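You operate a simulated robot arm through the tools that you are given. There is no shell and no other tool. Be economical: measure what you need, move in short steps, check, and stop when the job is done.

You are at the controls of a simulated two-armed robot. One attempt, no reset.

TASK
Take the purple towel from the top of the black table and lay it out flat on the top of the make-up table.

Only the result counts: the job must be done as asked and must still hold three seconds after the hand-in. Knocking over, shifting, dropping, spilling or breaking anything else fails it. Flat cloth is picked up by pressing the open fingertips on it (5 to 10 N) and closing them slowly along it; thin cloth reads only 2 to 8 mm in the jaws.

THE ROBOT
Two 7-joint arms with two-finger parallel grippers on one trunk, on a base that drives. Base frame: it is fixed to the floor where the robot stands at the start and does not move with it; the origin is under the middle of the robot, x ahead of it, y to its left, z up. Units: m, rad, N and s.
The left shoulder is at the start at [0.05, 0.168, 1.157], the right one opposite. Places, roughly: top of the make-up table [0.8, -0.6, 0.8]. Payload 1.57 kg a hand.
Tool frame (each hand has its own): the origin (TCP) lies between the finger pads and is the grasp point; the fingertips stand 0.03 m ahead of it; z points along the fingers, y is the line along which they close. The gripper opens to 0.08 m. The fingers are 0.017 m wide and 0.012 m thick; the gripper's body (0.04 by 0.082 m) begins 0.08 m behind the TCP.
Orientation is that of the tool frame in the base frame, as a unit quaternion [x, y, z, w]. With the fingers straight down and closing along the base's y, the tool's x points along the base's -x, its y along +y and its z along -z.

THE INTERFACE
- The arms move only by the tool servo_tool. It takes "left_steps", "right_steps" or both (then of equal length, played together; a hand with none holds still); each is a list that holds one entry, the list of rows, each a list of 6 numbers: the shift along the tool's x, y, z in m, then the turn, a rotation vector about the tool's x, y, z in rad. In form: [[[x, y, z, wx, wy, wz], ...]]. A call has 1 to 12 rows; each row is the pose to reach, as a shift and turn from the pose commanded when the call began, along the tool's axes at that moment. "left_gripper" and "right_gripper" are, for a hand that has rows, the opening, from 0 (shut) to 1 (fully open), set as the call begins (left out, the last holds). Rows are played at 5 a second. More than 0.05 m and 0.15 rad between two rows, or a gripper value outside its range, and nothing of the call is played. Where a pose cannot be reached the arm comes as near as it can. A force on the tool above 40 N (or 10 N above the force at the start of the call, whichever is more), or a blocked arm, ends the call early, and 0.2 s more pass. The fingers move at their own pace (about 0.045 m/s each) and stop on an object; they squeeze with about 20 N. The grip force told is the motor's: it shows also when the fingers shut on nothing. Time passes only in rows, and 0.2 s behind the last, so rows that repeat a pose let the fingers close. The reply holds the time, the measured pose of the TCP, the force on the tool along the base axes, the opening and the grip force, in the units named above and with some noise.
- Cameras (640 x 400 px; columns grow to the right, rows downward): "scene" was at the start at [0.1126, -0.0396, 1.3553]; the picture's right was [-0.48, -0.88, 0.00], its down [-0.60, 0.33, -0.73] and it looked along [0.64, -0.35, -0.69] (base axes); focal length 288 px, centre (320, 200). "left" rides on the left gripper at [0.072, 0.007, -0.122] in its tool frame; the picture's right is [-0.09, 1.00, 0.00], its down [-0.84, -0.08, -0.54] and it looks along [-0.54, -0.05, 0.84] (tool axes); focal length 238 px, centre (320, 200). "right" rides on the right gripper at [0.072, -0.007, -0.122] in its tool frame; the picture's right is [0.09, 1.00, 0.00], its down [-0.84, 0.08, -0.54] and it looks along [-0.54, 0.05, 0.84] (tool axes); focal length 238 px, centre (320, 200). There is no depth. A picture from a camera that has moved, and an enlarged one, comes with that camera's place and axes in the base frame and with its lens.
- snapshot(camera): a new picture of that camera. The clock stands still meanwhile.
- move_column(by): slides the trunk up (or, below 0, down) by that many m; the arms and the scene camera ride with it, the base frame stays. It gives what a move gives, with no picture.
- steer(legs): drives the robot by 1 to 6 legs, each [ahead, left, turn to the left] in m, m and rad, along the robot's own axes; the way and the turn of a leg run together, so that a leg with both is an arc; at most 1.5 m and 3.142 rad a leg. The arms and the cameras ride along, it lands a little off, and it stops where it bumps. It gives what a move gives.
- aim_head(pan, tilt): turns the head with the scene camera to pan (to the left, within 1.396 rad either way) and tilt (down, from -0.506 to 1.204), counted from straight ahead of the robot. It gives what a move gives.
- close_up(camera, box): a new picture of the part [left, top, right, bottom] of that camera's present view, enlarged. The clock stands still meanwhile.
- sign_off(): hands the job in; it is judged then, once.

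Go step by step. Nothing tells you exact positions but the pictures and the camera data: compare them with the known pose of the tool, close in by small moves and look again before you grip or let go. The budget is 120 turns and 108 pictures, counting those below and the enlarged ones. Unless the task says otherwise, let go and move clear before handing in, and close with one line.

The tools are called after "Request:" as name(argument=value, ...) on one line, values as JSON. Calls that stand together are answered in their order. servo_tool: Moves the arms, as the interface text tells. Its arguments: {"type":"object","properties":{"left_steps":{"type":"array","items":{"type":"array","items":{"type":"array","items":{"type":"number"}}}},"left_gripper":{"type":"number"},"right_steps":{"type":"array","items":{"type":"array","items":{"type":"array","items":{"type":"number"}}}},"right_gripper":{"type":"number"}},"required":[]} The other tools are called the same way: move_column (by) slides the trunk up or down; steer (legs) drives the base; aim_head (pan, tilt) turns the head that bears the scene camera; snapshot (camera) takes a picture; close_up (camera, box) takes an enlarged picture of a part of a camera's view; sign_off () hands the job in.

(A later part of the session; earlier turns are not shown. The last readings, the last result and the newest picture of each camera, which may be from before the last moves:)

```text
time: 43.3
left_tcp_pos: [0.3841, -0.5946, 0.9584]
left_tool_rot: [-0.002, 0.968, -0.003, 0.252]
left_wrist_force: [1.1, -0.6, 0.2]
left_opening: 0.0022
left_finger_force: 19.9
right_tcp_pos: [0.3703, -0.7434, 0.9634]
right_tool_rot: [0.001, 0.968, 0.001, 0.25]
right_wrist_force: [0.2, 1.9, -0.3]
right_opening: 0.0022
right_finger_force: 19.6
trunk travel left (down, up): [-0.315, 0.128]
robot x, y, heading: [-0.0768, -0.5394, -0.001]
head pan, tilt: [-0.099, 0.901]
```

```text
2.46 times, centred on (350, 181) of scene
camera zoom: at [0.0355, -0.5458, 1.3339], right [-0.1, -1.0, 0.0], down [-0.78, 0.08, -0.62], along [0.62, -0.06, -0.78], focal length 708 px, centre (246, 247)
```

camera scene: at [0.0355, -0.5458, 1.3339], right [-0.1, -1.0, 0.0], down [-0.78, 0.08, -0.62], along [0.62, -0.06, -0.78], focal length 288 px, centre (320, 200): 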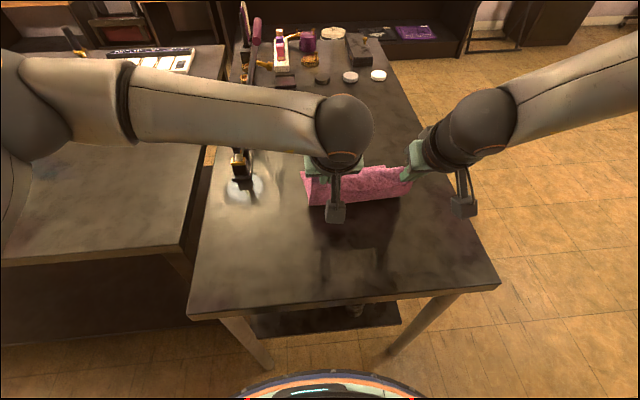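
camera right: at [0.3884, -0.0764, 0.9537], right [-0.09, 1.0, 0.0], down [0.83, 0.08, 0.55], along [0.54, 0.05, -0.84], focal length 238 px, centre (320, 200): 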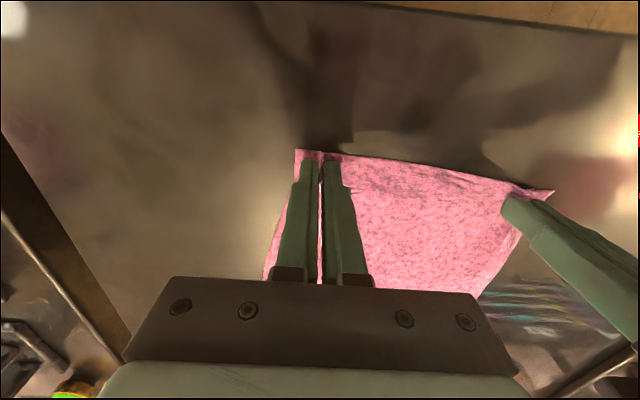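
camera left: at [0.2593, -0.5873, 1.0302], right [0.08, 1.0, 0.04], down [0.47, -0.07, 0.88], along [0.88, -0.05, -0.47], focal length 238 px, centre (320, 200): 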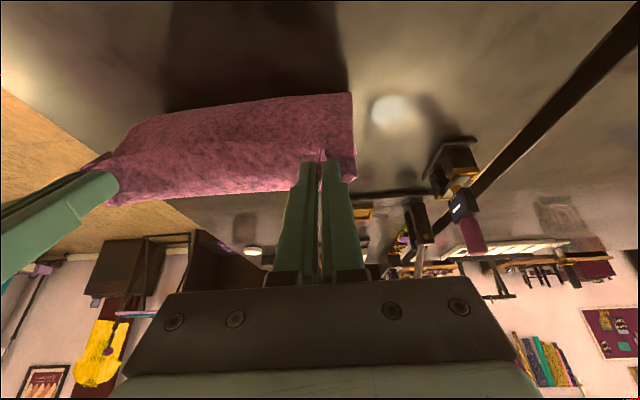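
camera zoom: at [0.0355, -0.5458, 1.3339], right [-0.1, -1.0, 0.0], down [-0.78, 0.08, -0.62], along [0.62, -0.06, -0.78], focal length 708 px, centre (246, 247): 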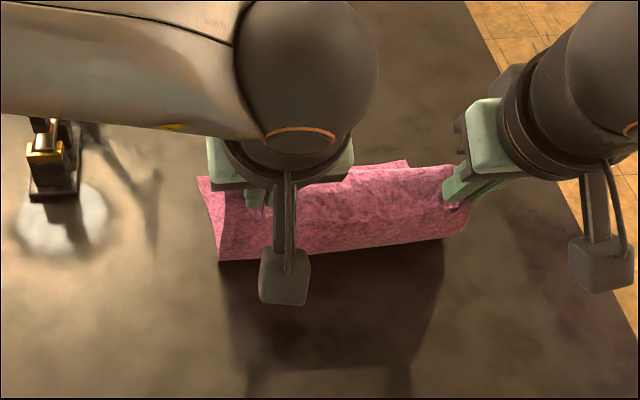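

The towel is unrolling properly: it lies from x≈0.555 to 0.45 and the rest rises to the hands. I'll carry on down and back, bringing the fingers upright.

Request:
servo_tool(left_steps=[[[0.026, 0, 0.009, 0, 0.1, 0], [0.052, 0, 0.019, 0, 0.2, 0], [0.078, 0, 0.03, 0, 0.3, 0], [0.104, 0, 0.043, 0, 0.4, 0], [0.1305, 0, 0.0582, 0, 0.5, 0], [0.1305, 0, 0.0582, 0, 0.5, 0]]], right_steps=[[[0.026, 0, 0.01, 0, 0.1, 0], [0.053, 0, 0.021, 0, 0.2, 0], [0.079, 0, 0.033, 0, 0.3, 0], [0.105, 0, 0.047, 0, 0.4, 0], [0.132, 0, 0.063, 0, 0.5, 0], [0.132, 0, 0.063, 0, 0.5, 0]]])

Request:
snapshot(camera="left")

Request:
snapshot(camera="scene")

```text
time: 44.7
left_tcp_pos: [0.2974, -0.5959, 0.8437]
left_tool_rot: [0.0, 1.0, -0.002, 0.004]
left_wrist_force: [0.0, -0.4, 0.4]
left_opening: 0.0024
left_finger_force: 20.4
right_tcp_pos: [0.2854, -0.7437, 0.8435]
right_tool_rot: [-0.001, 1.0, 0.001, 0.001]
right_wrist_force: [0.9, 0.4, -0.1]
right_opening: 0.0019
right_finger_force: 20.4
trunk travel left (down, up): [-0.315, 0.128]
robot x, y, heading: [-0.0801, -0.5425, 0.002]
head pan, tilt: [-0.099, 0.901]
```

```text
85 pictures are left
camera left: at [0.2238, -0.5878, 0.9656], right [0.09, 1.0, -0.01], down [0.83, -0.07, 0.55], along [0.55, -0.05, -0.84], focal length 238 px, centre (320, 200)
```

left: 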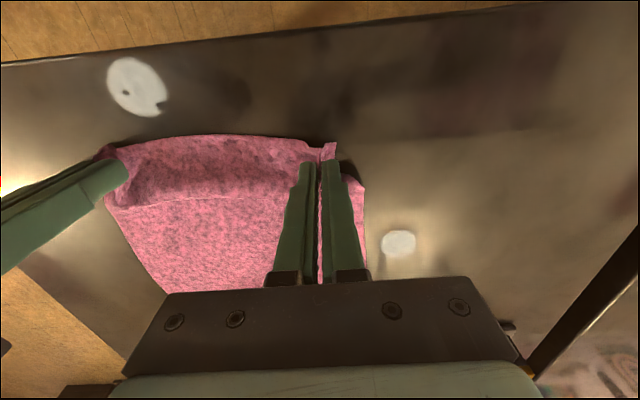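

```text
84 pictures are left
camera scene: at [0.0354, -0.5457, 1.3338], right [-0.1, -1.0, 0.0], down [-0.78, 0.08, -0.62], along [0.62, -0.06, -0.78], focal length 288 px, centre (320, 200)
```

scene: 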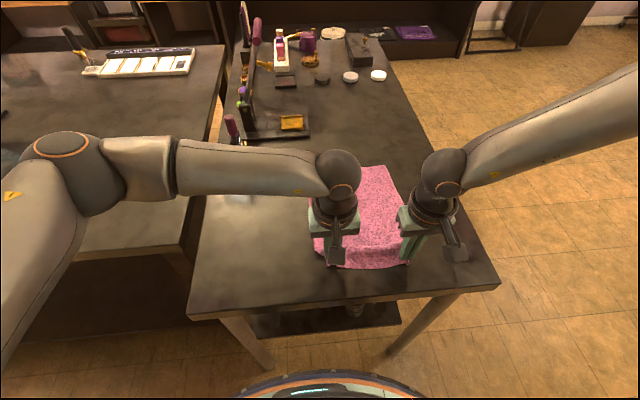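

Nearly down, with a little slack left near the hands. I'll lower the last bit while drawing back and spreading slightly to pull the cloth smooth.

Request:
servo_tool(left_steps=[[[0.008, 0.001, 0.003, 0, 0, 0], [0.016, 0.002, 0.006, 0, 0, 0], [0.022, 0.003, 0.009, 0, 0, 0], [0.022, 0.003, 0.009, 0, 0, 0]]], right_steps=[[[0.008, -0.001, 0.003, 0, 0, 0], [0.016, -0.002, 0.006, 0, 0, 0], [0.022, -0.003, 0.009, 0, 0, 0], [0.022, -0.003, 0.009, 0, 0, 0]]])

Request:
snapshot(camera="left")

Request:
snapshot(camera="right")

```text
time: 45.7
left_tcp_pos: [0.2756, -0.5922, 0.8341]
left_tool_rot: [-0.001, 1.0, -0.004, 0.005]
left_wrist_force: [-0.7, -2.1, -0.6]
left_opening: 0.0022
left_finger_force: 20.0
right_tcp_pos: [0.2647, -0.7459, 0.8339]
right_tool_rot: [0.0, 1.0, 0.002, 0.002]
right_wrist_force: [0.5, 2.3, 0.4]
right_opening: 0.0023
right_finger_force: 19.4
trunk travel left (down, up): [-0.315, 0.128]
robot x, y, heading: [-0.0774, -0.5382, -0.001]
head pan, tilt: [-0.099, 0.901]
```

```text
83 pictures are left
camera left: at [0.2008, -0.5854, 0.9568], right [0.09, 1.0, -0.01], down [0.83, -0.07, 0.55], along [0.55, -0.05, -0.83], focal length 238 px, centre (320, 200)
```

left: 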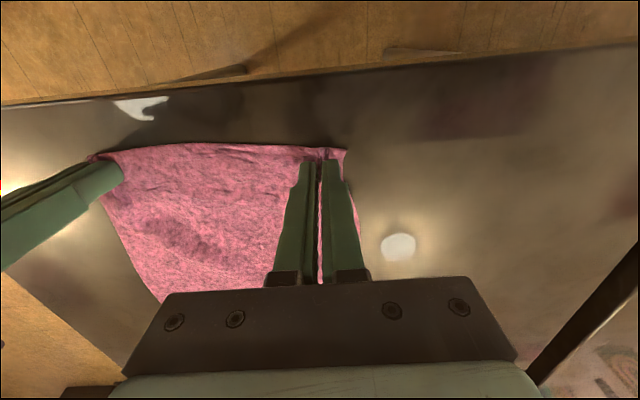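

```text
82 pictures are left
camera right: at [0.1922, -0.7526, 0.9553], right [-0.09, 1.0, 0.0], down [0.83, 0.08, 0.55], along [0.54, 0.05, -0.84], focal length 238 px, centre (320, 200)
```

right: 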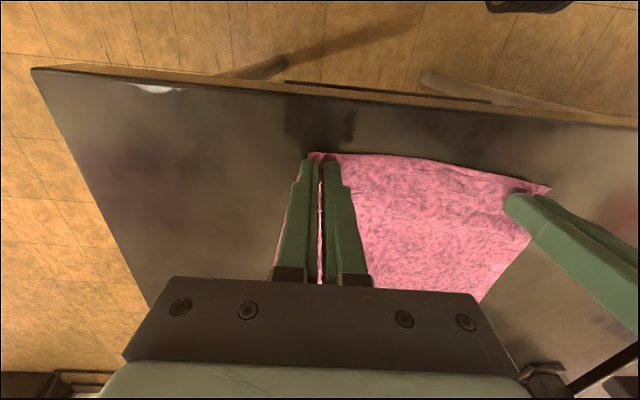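

The towel now lies almost flat and within the table edge. I'll draw back 7 mm more, press lightly, and open the jaws to the original spread so the pinched ridges undo.

Request:
servo_tool(left_steps=[[[0.004, 0, 0, 0, 0, 0], [0.007, 0, 0.001, 0, 0, 0], [0.007, 0, 0.003, 0, 0, 0], [0.007, 0, 0.004, 0, 0, 0]]], right_steps=[[[0.004, 0, 0, 0, 0, 0], [0.007, 0, 0.001, 0, 0, 0], [0.007, 0, 0.003, 0, 0, 0], [0.007, 0, 0.004, 0, 0, 0]]])

```text
time: 46.7
left_tcp_pos: [0.269, -0.5913, 0.8317]
left_tool_rot: [-0.001, 1.0, -0.003, 0.007]
left_wrist_force: [-0.2, -3.4, -0.7]
left_opening: 0.002
left_finger_force: 19.8
right_tcp_pos: [0.257, -0.7457, 0.832]
right_tool_rot: [0.0, 1.0, 0.0, 0.005]
right_wrist_force: [0.1, -2.0, 31.4]
right_opening: 0.0023
right_finger_force: 20.1
trunk travel left (down, up): [-0.315, 0.128]
robot x, y, heading: [-0.08, -0.5397, -0.004]
head pan, tilt: [-0.099, 0.901]
```

Request:
servo_tool(left_steps=[[[0, 0, 0.0005, 0, 0, 0], [0, 0, 0.001, 0, 0, 0]]], right_steps=[[[0, 0, -0.001, 0, 0, 0], [0, 0, -0.0018, 0, 0, 0]]])

```text
time: 47.3
left_tcp_pos: [0.2692, -0.5919, 0.8328]
left_tool_rot: [-0.002, 1.0, -0.005, 0.007]
left_wrist_force: [-1.4, -1.7, 12.7]
left_opening: 0.0021
left_finger_force: 20.7
right_tcp_pos: [0.2585, -0.7454, 0.831]
right_tool_rot: [0.0, 1.0, 0.002, 0.003]
right_wrist_force: [3.9, 0.4, 20.5]
right_opening: 0.0022
right_finger_force: 20.4
trunk travel left (down, up): [-0.315, 0.128]
robot x, y, heading: [-0.0788, -0.5342, -0.001]
head pan, tilt: [-0.099, 0.901]
```

Both hands press on the table now, the right a bit too hard. I'll ease them and open.

Request:
servo_tool(left_steps=[[[0, 0, -0.0003, 0, 0, 0], [0, 0, -0.0003, 0, 0, 0], [0, 0, -0.0003, 0, 0, 0]]], right_steps=[[[0, 0, -0.0012, 0, 0, 0], [0, 0, -0.0012, 0, 0, 0], [0, 0, -0.0012, 0, 0, 0]]], left_gripper=0.2, right_gripper=0.2)

Request:
servo_tool(left_steps=[[[0, 0, 0, 0, 0, 0], [0, 0, 0, 0, 0, 0], [0, 0, 0, 0, 0, 0]]], right_steps=[[[0, 0, 0, 0, 0, 0], [0, 0, 0, 0, 0, 0], [0, 0, 0, 0, 0, 0]]], left_gripper=0.42, right_gripper=0.42)

Request:
snapshot(camera="left")

Request:
snapshot(camera="right")

```text
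time: 48.1
left_tcp_pos: [0.2699, -0.5921, 0.8311]
left_tool_rot: [-0.001, 1.0, -0.004, 0.006]
left_wrist_force: [-0.6, -2.3, 18.1]
left_opening: 0.0141
left_finger_force: 0.1
right_tcp_pos: [0.2568, -0.7467, 0.8321]
right_tool_rot: [0.0, 1.0, 0.001, 0.001]
right_wrist_force: [-0.5, 0.3, 5.0]
right_opening: 0.015
right_finger_force: 0.1
trunk travel left (down, up): [-0.315, 0.128]
robot x, y, heading: [-0.0823, -0.5407, 0.0]
head pan, tilt: [-0.099, 0.901]
```

```text
time: 48.9
left_tcp_pos: [0.2692, -0.5948, 0.8314]
left_tool_rot: [-0.001, 1.0, -0.004, 0.006]
left_wrist_force: [-0.3, -4.8, 21.2]
left_opening: 0.0288
left_finger_force: 0.1
right_tcp_pos: [0.2566, -0.7469, 0.8325]
right_tool_rot: [0.0, 1.0, 0.002, 0.002]
right_wrist_force: [-0.3, 0.8, 2.3]
right_opening: 0.0331
right_finger_force: 0.2
trunk travel left (down, up): [-0.315, 0.128]
robot x, y, heading: [-0.0846, -0.5369, -0.003]
head pan, tilt: [-0.099, 0.901]
```

```text
81 pictures are left
camera left: at [0.1943, -0.5851, 0.9532], right [0.09, 1.0, -0.01], down [0.83, -0.07, 0.55], along [0.55, -0.06, -0.83], focal length 238 px, centre (320, 200)
```

left: 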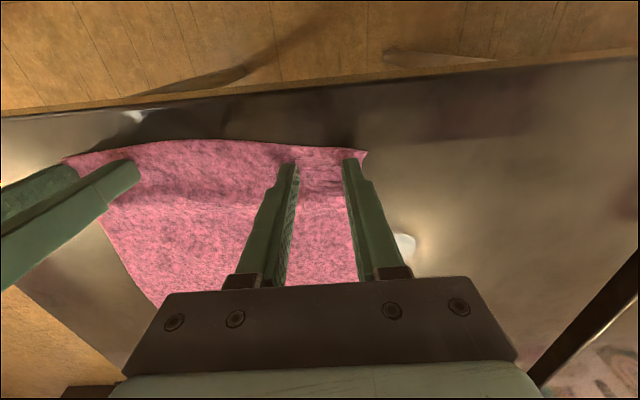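

```text
80 pictures are left
camera right: at [0.1851, -0.7529, 0.9547], right [-0.09, 1.0, 0.0], down [0.83, 0.08, 0.55], along [0.54, 0.05, -0.84], focal length 238 px, centre (320, 200)
```

right: 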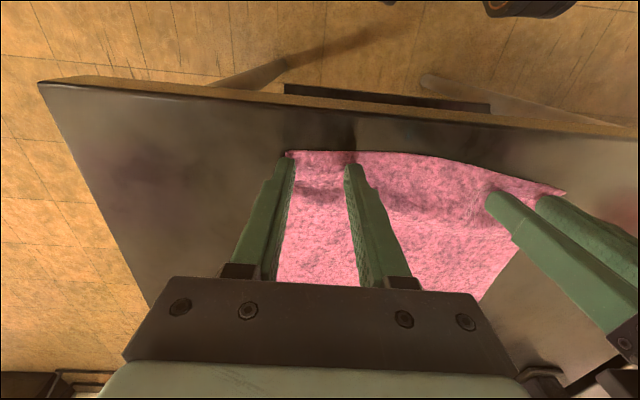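

Released, but there's a shallow ripple across, just beyond the fingers. With the open fingertips still pressing, I'll drag the near edge back 1 cm to pull the ripple out.

Request:
servo_tool(left_steps=[[[0, 0, -0.0006, 0, 0, 0], [0.003, 0, -0.0006, 0, 0, 0], [0.006, 0, -0.0006, 0, 0, 0], [0.009, 0, -0.0006, 0, 0, 0], [0.012, 0, -0.0006, 0, 0, 0], [0.012, 0, -0.0006, 0, 0, 0]]], right_steps=[[[0, 0, 0.0007, 0, 0, 0], [0.003, 0, 0.0007, 0, 0, 0], [0.006, 0, 0.0007, 0, 0, 0], [0.009, 0, 0.0007, 0, 0, 0], [0.012, 0, 0.0007, 0, 0, 0], [0.012, 0, 0.0007, 0, 0, 0]]])

Request:
snapshot(camera="left")

Request:
snapshot(camera="right")

```text
time: 50.3
left_tcp_pos: [0.257, -0.5904, 0.832]
left_tool_rot: [-0.001, 1.0, -0.003, 0.005]
left_wrist_force: [4.6, -0.8, 20.6]
left_opening: 0.0321
left_finger_force: 0.1
right_tcp_pos: [0.245, -0.7457, 0.8306]
right_tool_rot: [0.0, 1.0, 0.001, 0.003]
right_wrist_force: [2.1, 1.1, 12.9]
right_opening: 0.033
right_finger_force: 0.1
trunk travel left (down, up): [-0.315, 0.128]
robot x, y, heading: [-0.0838, -0.5385, 0.003]
head pan, tilt: [-0.099, 0.901]
```

```text
79 pictures are left
camera left: at [0.1815, -0.5842, 0.9532], right [0.09, 1.0, -0.01], down [0.83, -0.07, 0.55], along [0.55, -0.05, -0.83], focal length 238 px, centre (320, 200)
```

left: 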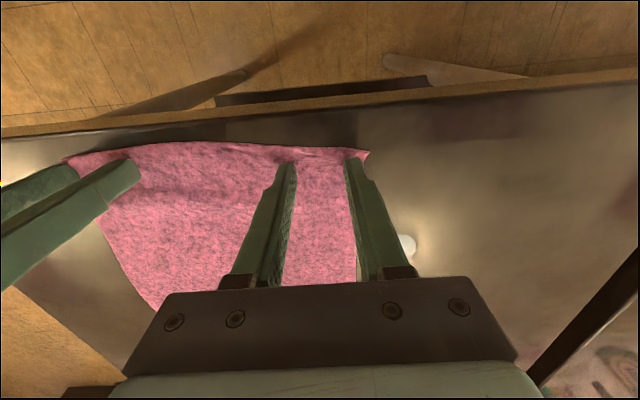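

```text
78 pictures are left
camera right: at [0.1723, -0.7521, 0.9541], right [-0.09, 1.0, 0.0], down [0.83, 0.08, 0.55], along [0.54, 0.05, -0.84], focal length 238 px, centre (320, 200)
```

right: 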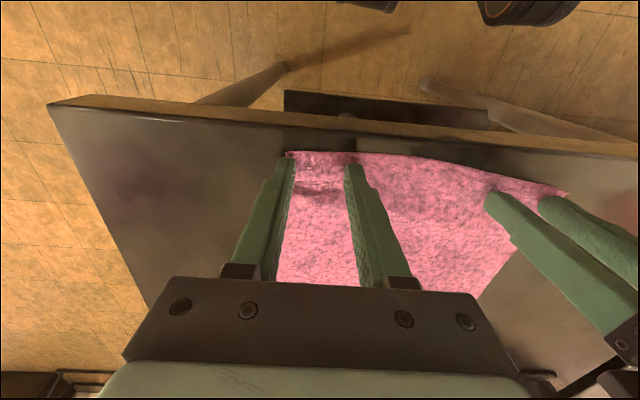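

The left side is smooth now, with a trace left on the right. I'll lift both hands straight up, clear, and look at the whole towel.

Request:
servo_tool(left_steps=[[[0, 0, -0.01, 0, 0, 0], [0, 0, -0.04, 0, 0, 0], [0, 0.02, -0.08, 0, 0, 0], [0, 0.06, -0.1, 0, 0, 0], [0.02, 0.1, -0.12, 0, 0, 0], [0.03, 0.14, -0.12, 0, 0, 0]]], right_steps=[[[0, 0, -0.01, 0, 0, 0], [0, 0, -0.04, 0, 0, 0], [0, -0.02, -0.08, 0, 0, 0], [0, -0.06, -0.1, 0, 0, 0], [0.02, -0.1, -0.12, 0, 0, 0], [0.03, -0.14, -0.12, 0, 0, 0]]])

Request:
close_up(camera="scene", box=[180, 120, 510, 326])

Request:
snapshot(camera="right")

```text
time: 51.7
left_tcp_pos: [0.2254, -0.4484, 0.9512]
left_tool_rot: [-0.001, 1.0, -0.004, 0.006]
left_wrist_force: [0.3, -0.1, 0.5]
left_opening: 0.0336
left_finger_force: 0.1
right_tcp_pos: [0.2123, -0.8876, 0.9504]
right_tool_rot: [-0.002, 1.0, 0.001, 0.001]
right_wrist_force: [0.4, 0.1, -0.3]
right_opening: 0.0337
right_finger_force: 0.1
trunk travel left (down, up): [-0.315, 0.128]
robot x, y, heading: [-0.0801, -0.5413, 0.001]
head pan, tilt: [-0.099, 0.901]
```

```text
1.94 times, centred on (345, 223) of scene
camera zoom: at [0.0351, -0.5456, 1.3339], right [-0.1, -1.0, 0.0], down [-0.78, 0.08, -0.62], along [0.62, -0.06, -0.78], focal length 558 px, centre (272, 155)
```

zoom: 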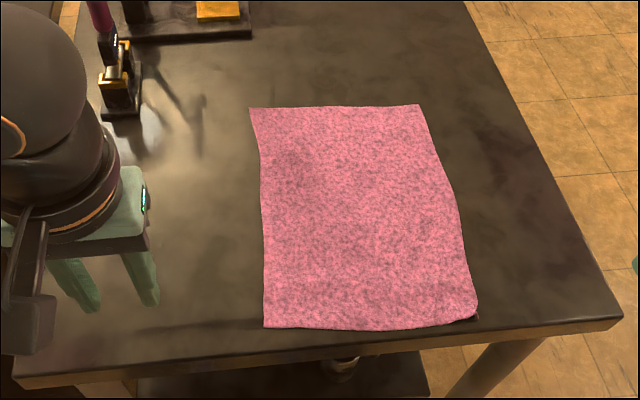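

```text
76 pictures are left
camera right: at [0.1406, -0.8935, 1.073], right [-0.1, 1.0, 0.0], down [0.84, 0.08, 0.54], along [0.54, 0.05, -0.84], focal length 238 px, centre (320, 200)
```

right: 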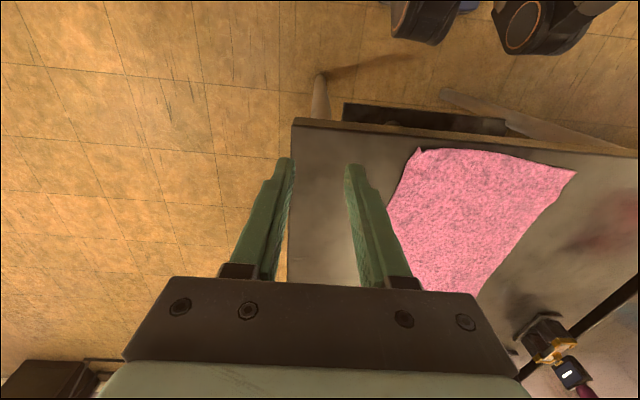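

The towel lies flat and fully on the table. Only the near right corner looks slightly curled, so I'll look closer.

Request:
close_up(camera="right", box=[380, 130, 500, 205])

Request:
close_up(camera="scene", box=[370, 240, 460, 296])

```text
5.33 times, centred on (440, 168) of right
camera zoom: at [0.1406, -0.8935, 1.073], right [-0.1, 1.0, 0.0], down [0.84, 0.08, 0.54], along [0.54, 0.05, -0.84], focal length 1271 px, centre (-320, 373)
```

zoom: 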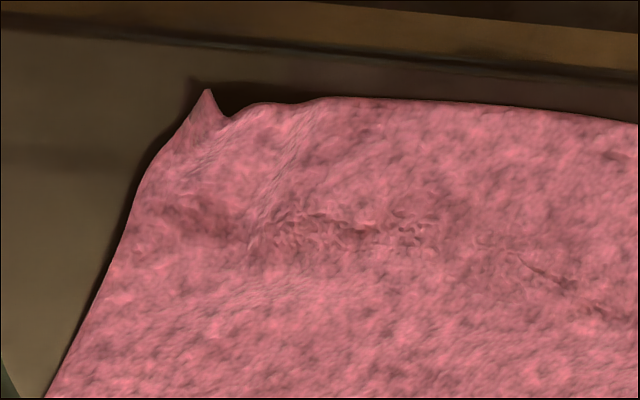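

```text
7.11 times, centred on (415, 268) of scene
camera zoom: at [0.0351, -0.5456, 1.3339], right [-0.1, -1.0, 0.0], down [-0.78, 0.08, -0.62], along [0.62, -0.06, -0.78], focal length 2044 px, centre (-356, -284)
```

zoom: 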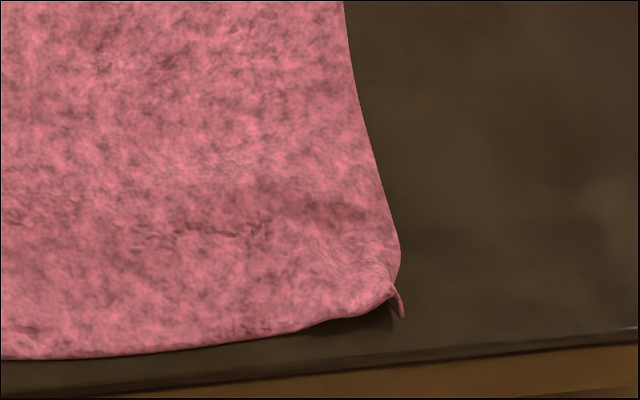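

The corner has a small raised pleat. I'll press it with the closed right fingertips and stroke it lightly outward.

Request:
servo_tool(right_steps=[[[-0.015, 0.04, 0, 0, 0, 0], [-0.03, 0.08, 0.02, 0, 0, 0], [-0.038, 0.12, 0.05, 0, 0, 0], [-0.038, 0.13, 0.09, 0, 0, 0], [-0.038, 0.13, 0.112, 0, 0, 0], [-0.038, 0.13, 0.117, 0, 0, 0], [-0.038, 0.13, 0.117, 0, 0, 0]]], right_gripper=0.0)

```text
refused: row 3 steps farther than a row can; nothing moved
```

Request:
servo_tool(right_steps=[[[-0.015, 0.035, 0, 0, 0, 0], [-0.025, 0.07, 0.015, 0, 0, 0], [-0.035, 0.1, 0.035, 0, 0, 0], [-0.038, 0.13, 0.06, 0, 0, 0], [-0.038, 0.13, 0.09, 0, 0, 0], [-0.038, 0.13, 0.112, 0, 0, 0], [-0.038, 0.13, 0.117, 0, 0, 0], [-0.038, 0.13, 0.117, 0, 0, 0]]], right_gripper=0.0)

Request:
snapshot(camera="right")

```text
time: 53.5
left_tcp_pos: [0.2264, -0.4494, 0.9504]
left_tool_rot: [0.0, 1.0, -0.003, 0.005]
left_wrist_force: [-0.1, 0.6, -0.6]
left_opening: 0.0335
left_finger_force: 0.2
right_tcp_pos: [0.2535, -0.7562, 0.834]
right_tool_rot: [0.0, 1.0, 0.002, 0.002]
right_wrist_force: [-0.4, 0.1, 0.9]
right_opening: 0.0001
right_finger_force: 20.1
trunk travel left (down, up): [-0.315, 0.128]
robot x, y, heading: [-0.0761, -0.5371, -0.003]
head pan, tilt: [-0.099, 0.901]
```

```text
73 pictures are left
camera right: at [0.1824, -0.7629, 0.956], right [-0.09, 1.0, 0.0], down [0.84, 0.08, 0.54], along [0.54, 0.05, -0.84], focal length 238 px, centre (320, 200)
```

right: 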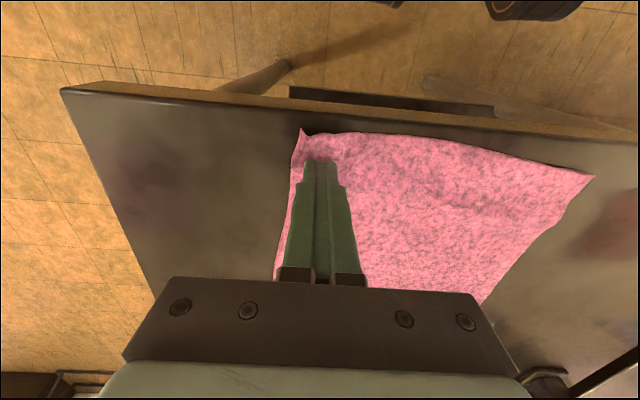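

Request:
servo_tool(right_steps=[[[0, 0, 0.002, 0, 0, 0], [0, 0, 0.003, 0, 0, 0], [0.002, -0.005, 0.003, 0, 0, 0], [0.004, -0.01, 0.003, 0, 0, 0], [0.007, -0.015, 0.003, 0, 0, 0], [0.01, -0.019, 0.003, 0, 0, 0], [0.012, -0.021, 0.003, 0, 0, 0]]])

Request:
servo_tool(right_steps=[[[0, 0, -0.02, 0, 0, 0], [0, 0, -0.06, 0, 0, 0], [0.01, -0.04, -0.08, 0, 0, 0], [0.02, -0.08, -0.1, 0, 0, 0], [0.03, -0.12, -0.11, 0, 0, 0]]])

Request:
close_up(camera="right", box=[380, 130, 500, 205])

Request:
close_up(camera="scene", box=[280, 160, 460, 296])

```text
time: 55.1
left_tcp_pos: [0.2268, -0.4488, 0.9511]
left_tool_rot: [-0.001, 1.0, -0.003, 0.005]
left_wrist_force: [0.6, 0.5, -0.2]
left_opening: 0.0334
left_finger_force: 0.1
right_tcp_pos: [0.2423, -0.7772, 0.8313]
right_tool_rot: [0.0, 1.0, 0.001, 0.002]
right_wrist_force: [1.0, 0.5, 2.8]
right_opening: 0.0
right_finger_force: 19.8
trunk travel left (down, up): [-0.315, 0.128]
robot x, y, heading: [-0.0793, -0.5415, -0.007]
head pan, tilt: [-0.099, 0.901]
```

```text
time: 56.3
left_tcp_pos: [0.2261, -0.4495, 0.9509]
left_tool_rot: [-0.001, 1.0, -0.004, 0.005]
left_wrist_force: [-0.3, 0.3, 0.0]
left_opening: 0.0336
left_finger_force: 0.1
right_tcp_pos: [0.2092, -0.8962, 0.9401]
right_tool_rot: [-0.002, 1.0, 0.002, 0.0]
right_wrist_force: [-0.2, -0.3, 0.2]
right_opening: 0.0
right_finger_force: 19.7
trunk travel left (down, up): [-0.315, 0.128]
robot x, y, heading: [-0.0772, -0.5408, 0.003]
head pan, tilt: [-0.099, 0.901]
```

```text
5.33 times, centred on (440, 168) of right
camera zoom: at [0.137, -0.9025, 1.0628], right [-0.1, 1.0, 0.0], down [0.84, 0.08, 0.54], along [0.54, 0.06, -0.84], focal length 1271 px, centre (-320, 373)
```

zoom: 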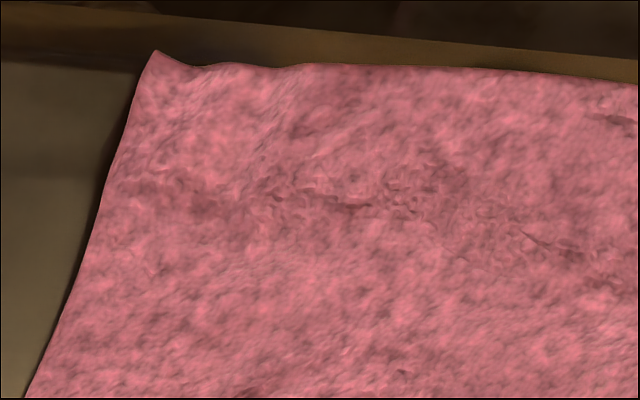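

```text
2.94 times, centred on (370, 228) of scene
camera zoom: at [0.0352, -0.546, 1.3339], right [-0.1, -1.0, 0.0], down [-0.78, 0.08, -0.62], along [0.62, -0.06, -0.78], focal length 846 px, centre (173, 118)
```

zoom: 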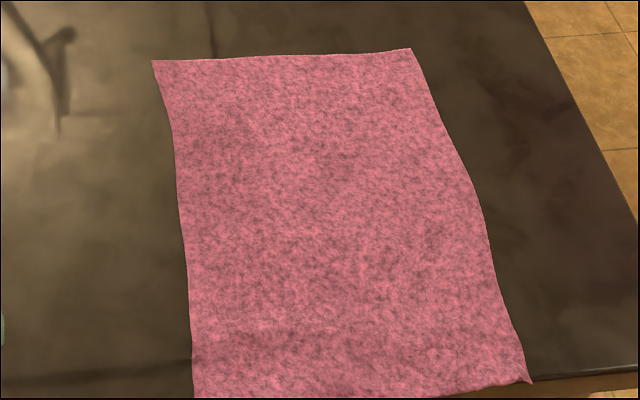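

The pleat is gone, but that corner now lies close to the table's near edge. I'll check the margin.

Request:
close_up(camera="scene", box=[280, 240, 460, 352])

Request:
snapshot(camera="right")

```text
3.56 times, centred on (370, 296) of scene
camera zoom: at [0.0352, -0.546, 1.3339], right [-0.1, -1.0, 0.0], down [-0.78, 0.08, -0.62], along [0.62, -0.06, -0.78], focal length 1022 px, centre (142, -141)
```

zoom: 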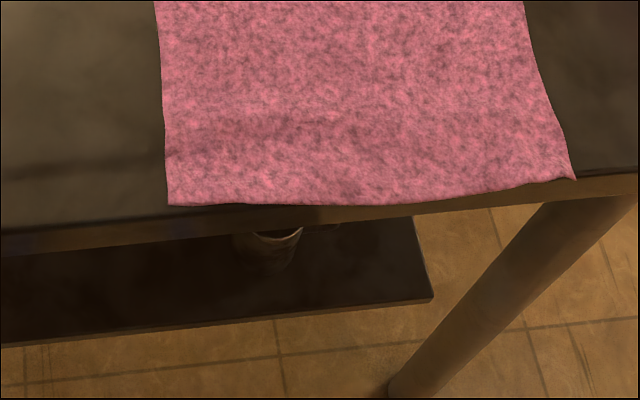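

```text
69 pictures are left
camera right: at [0.137, -0.9025, 1.0628], right [-0.1, 1.0, 0.0], down [0.84, 0.08, 0.54], along [0.54, 0.06, -0.84], focal length 238 px, centre (320, 200)
```

right: 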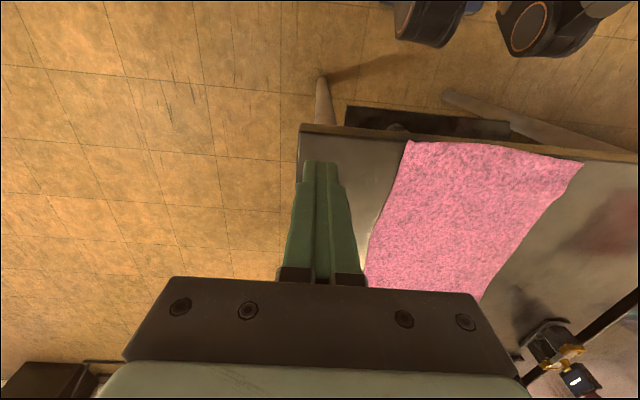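

The near edge is flush with the table edge, or a few millimetres over it, which is too tight. I'll move the towel forward about 4 cm by pressing fingertips near its far edge and pulling away from me, so the rest trails flat. The base goes 6 cm closer first.

Request:
servo_tool(left_steps=[[[0, 0, -0.03, 0, 0, 0], [0, 0, -0.06, 0, 0, 0]]], right_steps=[[[0, 0, -0.03, 0, 0, 0], [0, 0, -0.06, 0, 0, 0]]], left_gripper=0.0)

Request:
steer(legs=[[0.06, 0, 0]])

```text
time: 56.9
left_tcp_pos: [0.2252, -0.4504, 1.0094]
left_tool_rot: [-0.001, 1.0, -0.003, 0.005]
left_wrist_force: [-0.6, -0.2, 0.3]
left_opening: 0.0001
left_finger_force: 10.1
right_tcp_pos: [0.2084, -0.8985, 1.0013]
right_tool_rot: [0.0, 1.0, 0.0, 0.001]
right_wrist_force: [0.7, 0.4, -0.4]
right_opening: 0.0
right_finger_force: 20.1
trunk travel left (down, up): [-0.315, 0.128]
robot x, y, heading: [-0.0781, -0.5376, -0.003]
head pan, tilt: [-0.099, 0.901]
```

```text
time: 58.1
left_tcp_pos: [0.284, -0.4494, 1.0098]
left_tool_rot: [-0.001, 1.0, -0.003, 0.006]
left_wrist_force: [-0.6, -0.6, -0.6]
left_opening: 0.0
left_finger_force: 19.9
right_tcp_pos: [0.2683, -0.8986, 1.0011]
right_tool_rot: [0.0, 1.0, 0.001, 0.001]
right_wrist_force: [0.1, 0.3, 0.4]
right_opening: 0.0001
right_finger_force: 20.6
trunk travel left (down, up): [-0.315, 0.128]
robot x, y, heading: [-0.0214, -0.5383, 0.002]
head pan, tilt: [-0.099, 0.901]
stopped in leg 1: the robot was blocked; the commanded pose is now the measured one
```

The base reports it was blocked just at the end of the move. I'll check that nothing moved.

Request:
snapshot(camera="scene")

```text
68 pictures are left
camera scene: at [0.0941, -0.5457, 1.3339], right [-0.1, -1.0, 0.0], down [-0.78, 0.08, -0.62], along [0.62, -0.06, -0.78], focal length 288 px, centre (320, 200)
```

scene: 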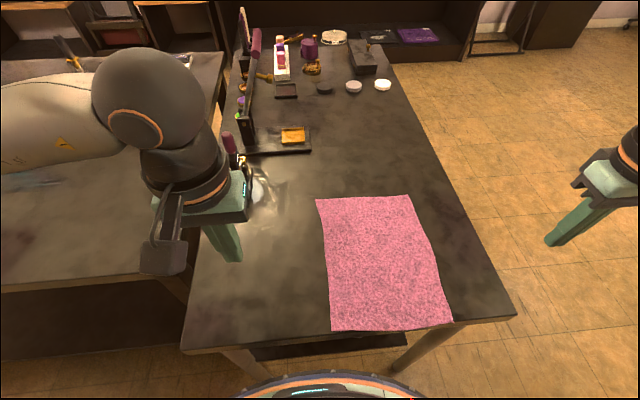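

Nothing has shifted; the table corners are where they were. I'll back off 1 cm, then tilt the hands forward and bring them over the far part of the towel.

Request:
steer(legs=[[-0.012, 0, 0]])

Request:
servo_tool(left_steps=[[[-0.02, -0.015, 0, 0, -0.1, 0], [-0.045, -0.03, 0, 0, -0.2, 0], [-0.07, -0.05, 0, 0, -0.3, 0], [-0.095, -0.07, 0, 0, -0.4, 0], [-0.12, -0.095, 0, 0, -0.5, 0], [-0.145, -0.12, 0.01, 0, -0.5, 0], [-0.17, -0.14, 0.03, 0, -0.5, 0], [-0.19, -0.155, 0.06, 0, -0.5, 0], [-0.205, -0.16, 0.1, 0, -0.5, 0], [-0.205, -0.16, 0.13, 0, -0.5, 0], [-0.205, -0.16, 0.13, 0, -0.5, 0]]], right_steps=[[[-0.02, 0.015, 0, 0, -0.1, 0], [-0.045, 0.03, 0, 0, -0.2, 0], [-0.07, 0.045, 0, 0, -0.3, 0], [-0.095, 0.06, 0, 0, -0.4, 0], [-0.12, 0.08, 0, 0, -0.5, 0], [-0.145, 0.1, 0.01, 0, -0.5, 0], [-0.17, 0.12, 0.03, 0, -0.5, 0], [-0.19, 0.13, 0.06, 0, -0.5, 0], [-0.21, 0.132, 0.1, 0, -0.5, 0], [-0.21, 0.132, 0.125, 0, -0.5, 0], [-0.21, 0.132, 0.125, 0, -0.5, 0]]])

Request:
snapshot(camera="scene")

```text
time: 58.8
left_tcp_pos: [0.2718, -0.4494, 1.0091]
left_tool_rot: [-0.002, 1.0, -0.003, 0.005]
left_wrist_force: [0.1, -0.5, 0.3]
left_opening: 0.0
left_finger_force: 20.0
right_tcp_pos: [0.2573, -0.8979, 1.0006]
right_tool_rot: [0.0, 1.0, 0.001, 0.002]
right_wrist_force: [0.0, -1.0, -0.3]
right_opening: 0.0
right_finger_force: 20.2
trunk travel left (down, up): [-0.315, 0.128]
robot x, y, heading: [-0.0334, -0.5393, 0.002]
head pan, tilt: [-0.099, 0.901]
```

```text
time: 61.2
left_tcp_pos: [0.4781, -0.6088, 0.8807]
left_tool_rot: [-0.002, 0.968, -0.003, 0.252]
left_wrist_force: [0.0, 0.3, -0.1]
left_opening: 0.0001
left_finger_force: 19.6
right_tcp_pos: [0.4679, -0.7659, 0.877]
right_tool_rot: [0.0, 0.968, 0.001, 0.25]
right_wrist_force: [-0.9, -0.2, -0.2]
right_opening: 0.0001
right_finger_force: 19.8
trunk travel left (down, up): [-0.315, 0.128]
robot x, y, heading: [-0.0337, -0.5384, 0.001]
head pan, tilt: [-0.099, 0.901]
```

```text
67 pictures are left
camera scene: at [0.0825, -0.5457, 1.3338], right [-0.1, -1.0, 0.0], down [-0.78, 0.08, -0.62], along [0.62, -0.06, -0.78], focal length 288 px, centre (320, 200)
```

scene: 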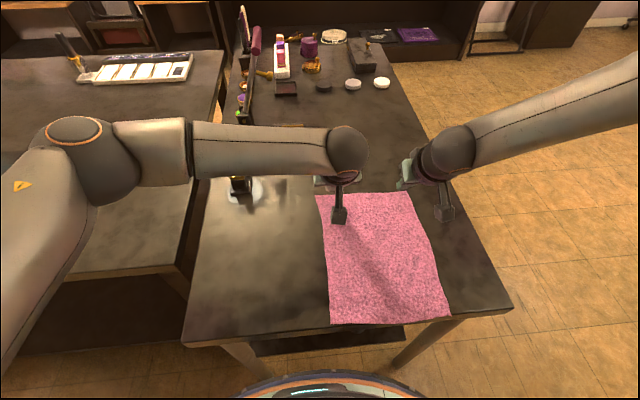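

Request:
servo_tool(left_steps=[[[0.0016, 0, 0.017, 0, 0, 0], [0.0032, 0, 0.034, 0, 0, 0], [0.0048, 0, 0.05, 0, 0, 0], [0.0048, 0, 0.05, 0, 0, 0]]], right_steps=[[[0.001, 0, 0.016, 0, 0, 0], [0.002, 0, 0.031, 0, 0, 0], [0.0028, 0, 0.0465, 0, 0, 0], [0.0028, 0, 0.0465, 0, 0, 0]]])

Request:
snapshot(camera="left")

Request:
snapshot(camera="right")

```text
time: 62.2
left_tcp_pos: [0.4988, -0.6071, 0.8354]
left_tool_rot: [-0.003, 0.968, -0.003, 0.252]
left_wrist_force: [-0.8, 0.7, -0.4]
left_opening: 0.0001
left_finger_force: 19.6
right_tcp_pos: [0.4838, -0.7702, 0.8414]
right_tool_rot: [0.0, 0.968, 0.003, 0.249]
right_wrist_force: [0.5, 0.4, 0.3]
right_opening: 0.0
right_finger_force: 19.9
right hand out of reach, approached as far as the arm can: row 3, 4
trunk travel left (down, up): [-0.315, 0.128]
robot x, y, heading: [-0.0339, -0.5381, -0.002]
head pan, tilt: [-0.099, 0.901]
```

```text
66 pictures are left
camera left: at [0.3757, -0.6018, 0.9075], right [0.08, 1.0, 0.04], down [0.47, -0.07, 0.88], along [0.88, -0.05, -0.47], focal length 238 px, centre (320, 200)
```

left: 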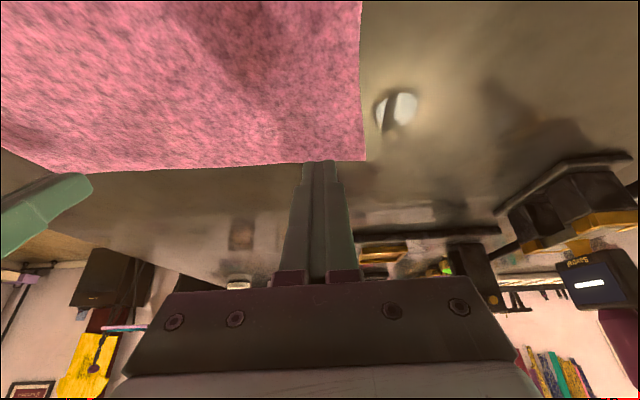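

```text
65 pictures are left
camera right: at [0.3623, -0.7766, 0.9144], right [-0.08, 1.0, -0.04], down [0.47, 0.07, 0.88], along [0.88, 0.05, -0.48], focal length 238 px, centre (320, 200)
```

right: 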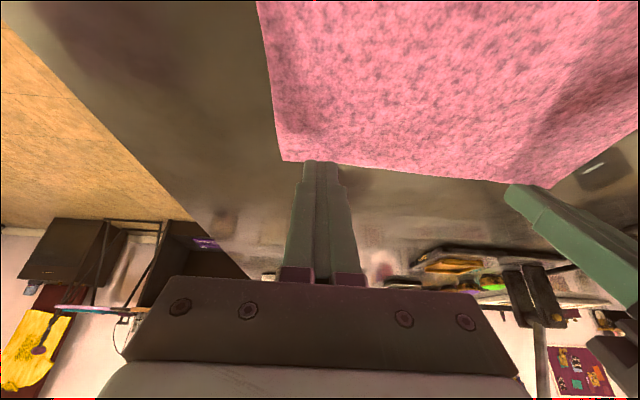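

The tips are right at the far edge, and the right arm is again at its limit. I'll lift slightly and tilt both hands further forward to get room for the forward pull.

Request:
servo_tool(left_steps=[[[-0.001, 0, -0.0165, 0, 0, 0], [-0.001, 0, -0.0165, 0, -0.1, 0], [-0.001, 0, -0.0165, 0, -0.2, 0], [-0.001, 0, -0.0165, 0, -0.3, 0], [-0.001, 0, -0.0165, 0, -0.3, 0]]], right_steps=[[[-0.001, 0, -0.0165, 0, 0, 0], [-0.001, 0, -0.0165, 0, -0.1, 0], [-0.001, 0, -0.0165, 0, -0.2, 0], [-0.001, 0, -0.0165, 0, -0.3, 0], [-0.001, 0, -0.0165, 0, -0.3, 0]]])

```text
time: 63.4
left_tcp_pos: [0.4938, -0.6111, 0.8515]
left_tool_rot: [-0.002, 0.919, -0.002, 0.395]
left_wrist_force: [0.5, -0.8, -0.2]
left_opening: 0.0
left_finger_force: 20.4
right_tcp_pos: [0.4763, -0.77, 0.8573]
right_tool_rot: [0.001, 0.92, 0.001, 0.392]
right_wrist_force: [-0.1, -0.3, -0.2]
right_opening: 0.0001
right_finger_force: 19.5
trunk travel left (down, up): [-0.315, 0.128]
robot x, y, heading: [-0.0304, -0.5375, -0.001]
head pan, tilt: [-0.099, 0.901]
```

Request:
servo_tool(left_steps=[[[0.008, 0, 0.006, 0, 0, 0], [0.0155, 0, 0.012, 0, 0, 0], [0.0155, 0, 0.012, 0, 0, 0]]], right_steps=[[[0.008, 0, 0.01, 0, 0, 0], [0.0161, 0, 0.0194, 0, 0, 0], [0.0161, 0, 0.0194, 0, 0, 0]]])

Request:
snapshot(camera="right")

Request:
snapshot(camera="left")

```text
time: 64.2
left_tcp_pos: [0.4903, -0.6101, 0.8326]
left_tool_rot: [-0.002, 0.919, -0.003, 0.394]
left_wrist_force: [-0.7, -0.4, 0.3]
left_opening: 0.0
left_finger_force: 19.6
right_tcp_pos: [0.4771, -0.772, 0.854]
right_tool_rot: [0.001, 0.921, 0.001, 0.391]
right_wrist_force: [0.0, 1.0, 0.0]
right_opening: 0.0
right_finger_force: 20.4
right hand out of reach, approached as far as the arm can: row 1, 2, 3
trunk travel left (down, up): [-0.315, 0.128]
robot x, y, heading: [-0.0345, -0.5392, 0.004]
head pan, tilt: [-0.099, 0.901]
```

```text
64 pictures are left
camera right: at [0.3395, -0.7774, 0.8872], right [-0.06, 1.0, -0.06], down [0.19, 0.07, 0.98], along [0.98, 0.05, -0.2], focal length 238 px, centre (320, 200)
```

right: 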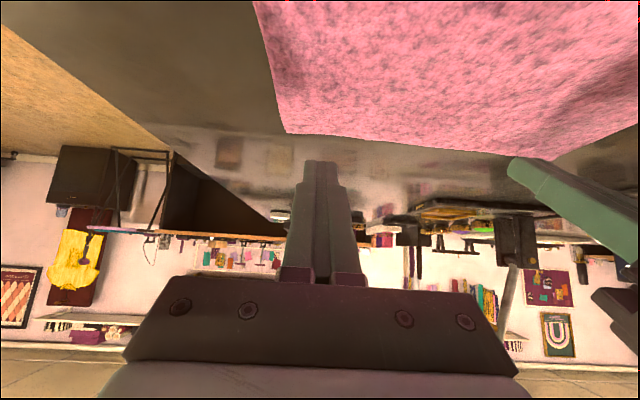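

```text
63 pictures are left
camera left: at [0.3505, -0.6021, 0.8644], right [0.06, 1.0, 0.06], down [0.18, -0.07, 0.98], along [0.98, -0.05, -0.19], focal length 238 px, centre (320, 200)
```

left: 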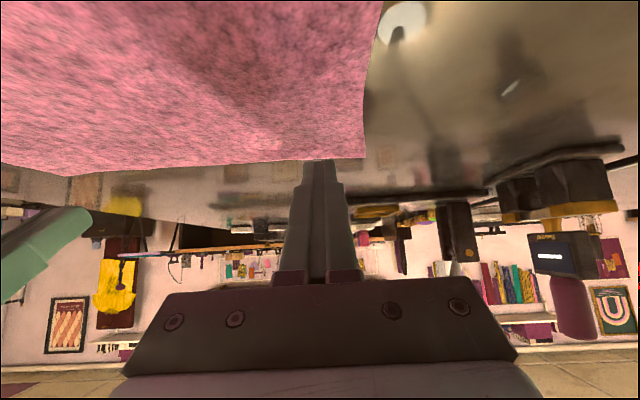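

The right arm can't get low enough out there. A lower shoulder should help, so I'll raise both hands 0.1 m and then lower the trunk by 0.1 m.

Request:
servo_tool(left_steps=[[[-0.024, 0, -0.023, 0, 0, 0], [-0.048, 0, -0.046, 0, 0, 0], [-0.072, 0, -0.069, 0, 0, 0], [-0.072, 0, -0.069, 0, 0, 0]]], right_steps=[[[-0.018, 0, -0.023, 0, 0, 0], [-0.036, 0, -0.046, 0, 0, 0], [-0.054, 0, -0.069, 0, 0, 0], [-0.054, 0, -0.069, 0, 0, 0]]])

Request:
snapshot(camera="scene")

```text
time: 65.2
left_tcp_pos: [0.4913, -0.6096, 0.9332]
left_tool_rot: [-0.003, 0.919, -0.003, 0.394]
left_wrist_force: [0.0, -0.1, -0.3]
left_opening: 0.0
left_finger_force: 20.0
right_tcp_pos: [0.4629, -0.7723, 0.9392]
right_tool_rot: [0.0, 0.921, 0.001, 0.39]
right_wrist_force: [-0.2, -0.2, 0.0]
right_opening: 0.0002
right_finger_force: 19.9
trunk travel left (down, up): [-0.315, 0.128]
robot x, y, heading: [-0.0301, -0.5363, -0.003]
head pan, tilt: [-0.099, 0.901]
```

```text
62 pictures are left
camera scene: at [0.0827, -0.5457, 1.3338], right [-0.1, -1.0, 0.0], down [-0.78, 0.08, -0.62], along [0.62, -0.06, -0.78], focal length 288 px, centre (320, 200)
```

scene: 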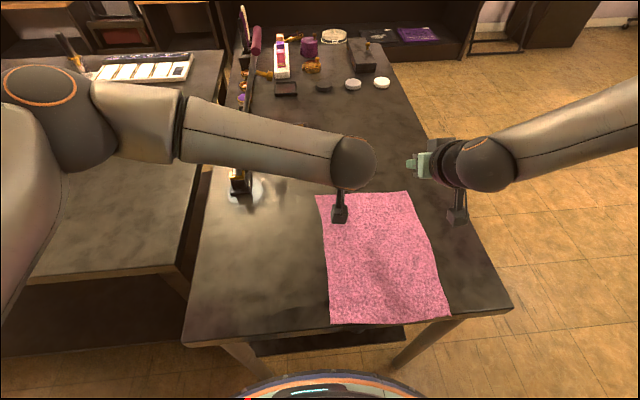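

Lowering the elbow over the objects looks risky, so I won't. Instead I'll move the right hand aside and use the left alone: fully opened, its fingertips press about 10 cm apart on the middle of the far edge.

Request:
servo_tool(left_steps=[[[0, 0, 0, 0, 0, 0], [0, 0, 0, 0, 0, 0], [0, 0, 0, 0, 0, 0], [0, -0.02, 0, 0, 0, 0], [0, -0.045, 0, 0, 0, 0], [0, -0.075, 0, 0, 0, 0], [0, -0.075, 0, 0, 0, 0]]], right_steps=[[[0, -0.03, -0.02, 0, 0, 0], [0, -0.06, -0.05, 0, 0, 0], [0, -0.09, -0.08, 0, 0, 0], [0, -0.12, -0.11, 0, 0, 0], [0, -0.15, -0.13, 0, 0, 0], [0, -0.17, -0.14, 0, 0, 0], [0, -0.17, -0.14, 0, 0, 0]]], left_gripper=1.0)

Request:
servo_tool(left_steps=[[[0.018, 0, 0.0173, 0, 0, 0], [0.036, 0, 0.0345, 0, 0, 0], [0.054, 0, 0.052, 0, 0, 0], [0.066, 0, 0.063, 0, 0, 0], [0.066, 0, 0.063, 0, 0, 0]]])

Request:
snapshot(camera="left")

Request:
snapshot(camera="scene")

```text
time: 66.8
left_tcp_pos: [0.4884, -0.6829, 0.9315]
left_tool_rot: [-0.002, 0.919, -0.002, 0.394]
left_wrist_force: [-0.2, -0.4, 0.0]
left_opening: 0.0801
left_finger_force: 0.1
right_tcp_pos: [0.3634, -0.9432, 1.0349]
right_tool_rot: [0.0, 0.92, 0.001, 0.391]
right_wrist_force: [-0.8, 0.1, 0.1]
right_opening: 0.0
right_finger_force: 19.6
trunk travel left (down, up): [-0.315, 0.128]
robot x, y, heading: [-0.0337, -0.5389, 0.007]
head pan, tilt: [-0.099, 0.901]
```

```text
time: 68.0
left_tcp_pos: [0.4916, -0.6849, 0.8396]
left_tool_rot: [-0.003, 0.919, -0.002, 0.394]
left_wrist_force: [0.5, -0.1, 0.2]
left_opening: 0.08
left_finger_force: 0.1
right_tcp_pos: [0.3634, -0.9452, 1.0334]
right_tool_rot: [0.0, 0.921, 0.001, 0.39]
right_wrist_force: [0.0, -0.2, -0.4]
right_opening: 0.0001
right_finger_force: 20.0
trunk travel left (down, up): [-0.315, 0.128]
robot x, y, heading: [-0.0334, -0.5419, 0.001]
head pan, tilt: [-0.099, 0.901]
```

```text
61 pictures are left
camera left: at [0.3515, -0.6772, 0.872], right [0.06, 1.0, 0.06], down [0.18, -0.07, 0.98], along [0.98, -0.05, -0.19], focal length 238 px, centre (320, 200)
```

left: 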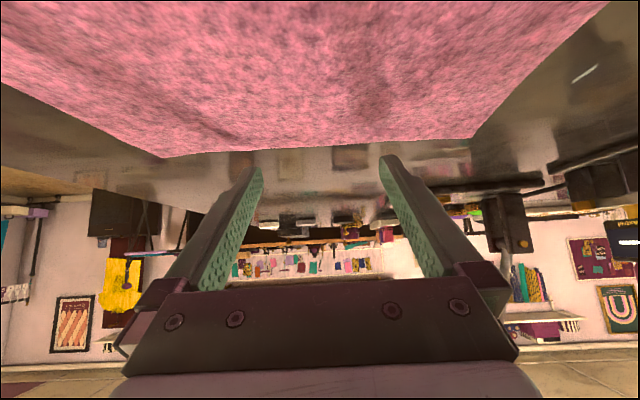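

```text
60 pictures are left
camera scene: at [0.0825, -0.5457, 1.3338], right [-0.1, -1.0, 0.0], down [-0.78, 0.08, -0.62], along [0.62, -0.06, -0.78], focal length 288 px, centre (320, 200)
```

scene: 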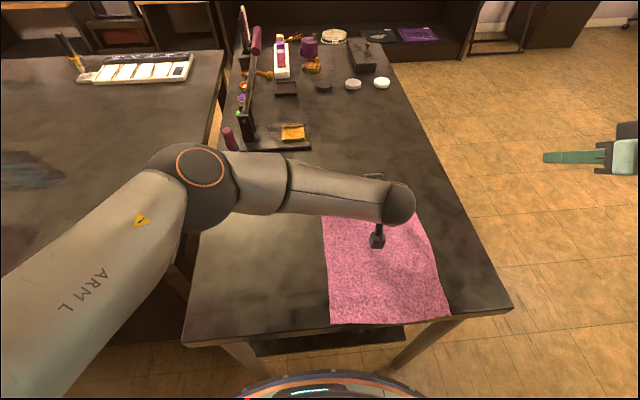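

The fingers are above the far edge. I'll back up a touch, lower to contact, and press.

Request:
servo_tool(left_steps=[[[0.006, 0, 0.0004, 0, 0, 0], [0.0124, 0, 0.0008, 0, 0, 0], [0.0138, 0, 0.0022, 0, 0, 0], [0.0145, 0, 0.0029, 0, 0, 0], [0.0145, 0, 0.0029, 0, 0, 0]]])

```text
time: 69.2
left_tcp_pos: [0.4839, -0.685, 0.8285]
left_tool_rot: [-0.002, 0.919, -0.002, 0.394]
left_wrist_force: [-0.8, -0.2, 4.3]
left_opening: 0.0797
left_finger_force: 0.1
right_tcp_pos: [0.3638, -0.9444, 1.0357]
right_tool_rot: [0.0, 0.92, 0.001, 0.392]
right_wrist_force: [0.1, 0.3, 0.0]
right_opening: 0.0002
right_finger_force: 19.6
trunk travel left (down, up): [-0.315, 0.128]
robot x, y, heading: [-0.0303, -0.5393, -0.001]
head pan, tilt: [-0.099, 0.901]
```

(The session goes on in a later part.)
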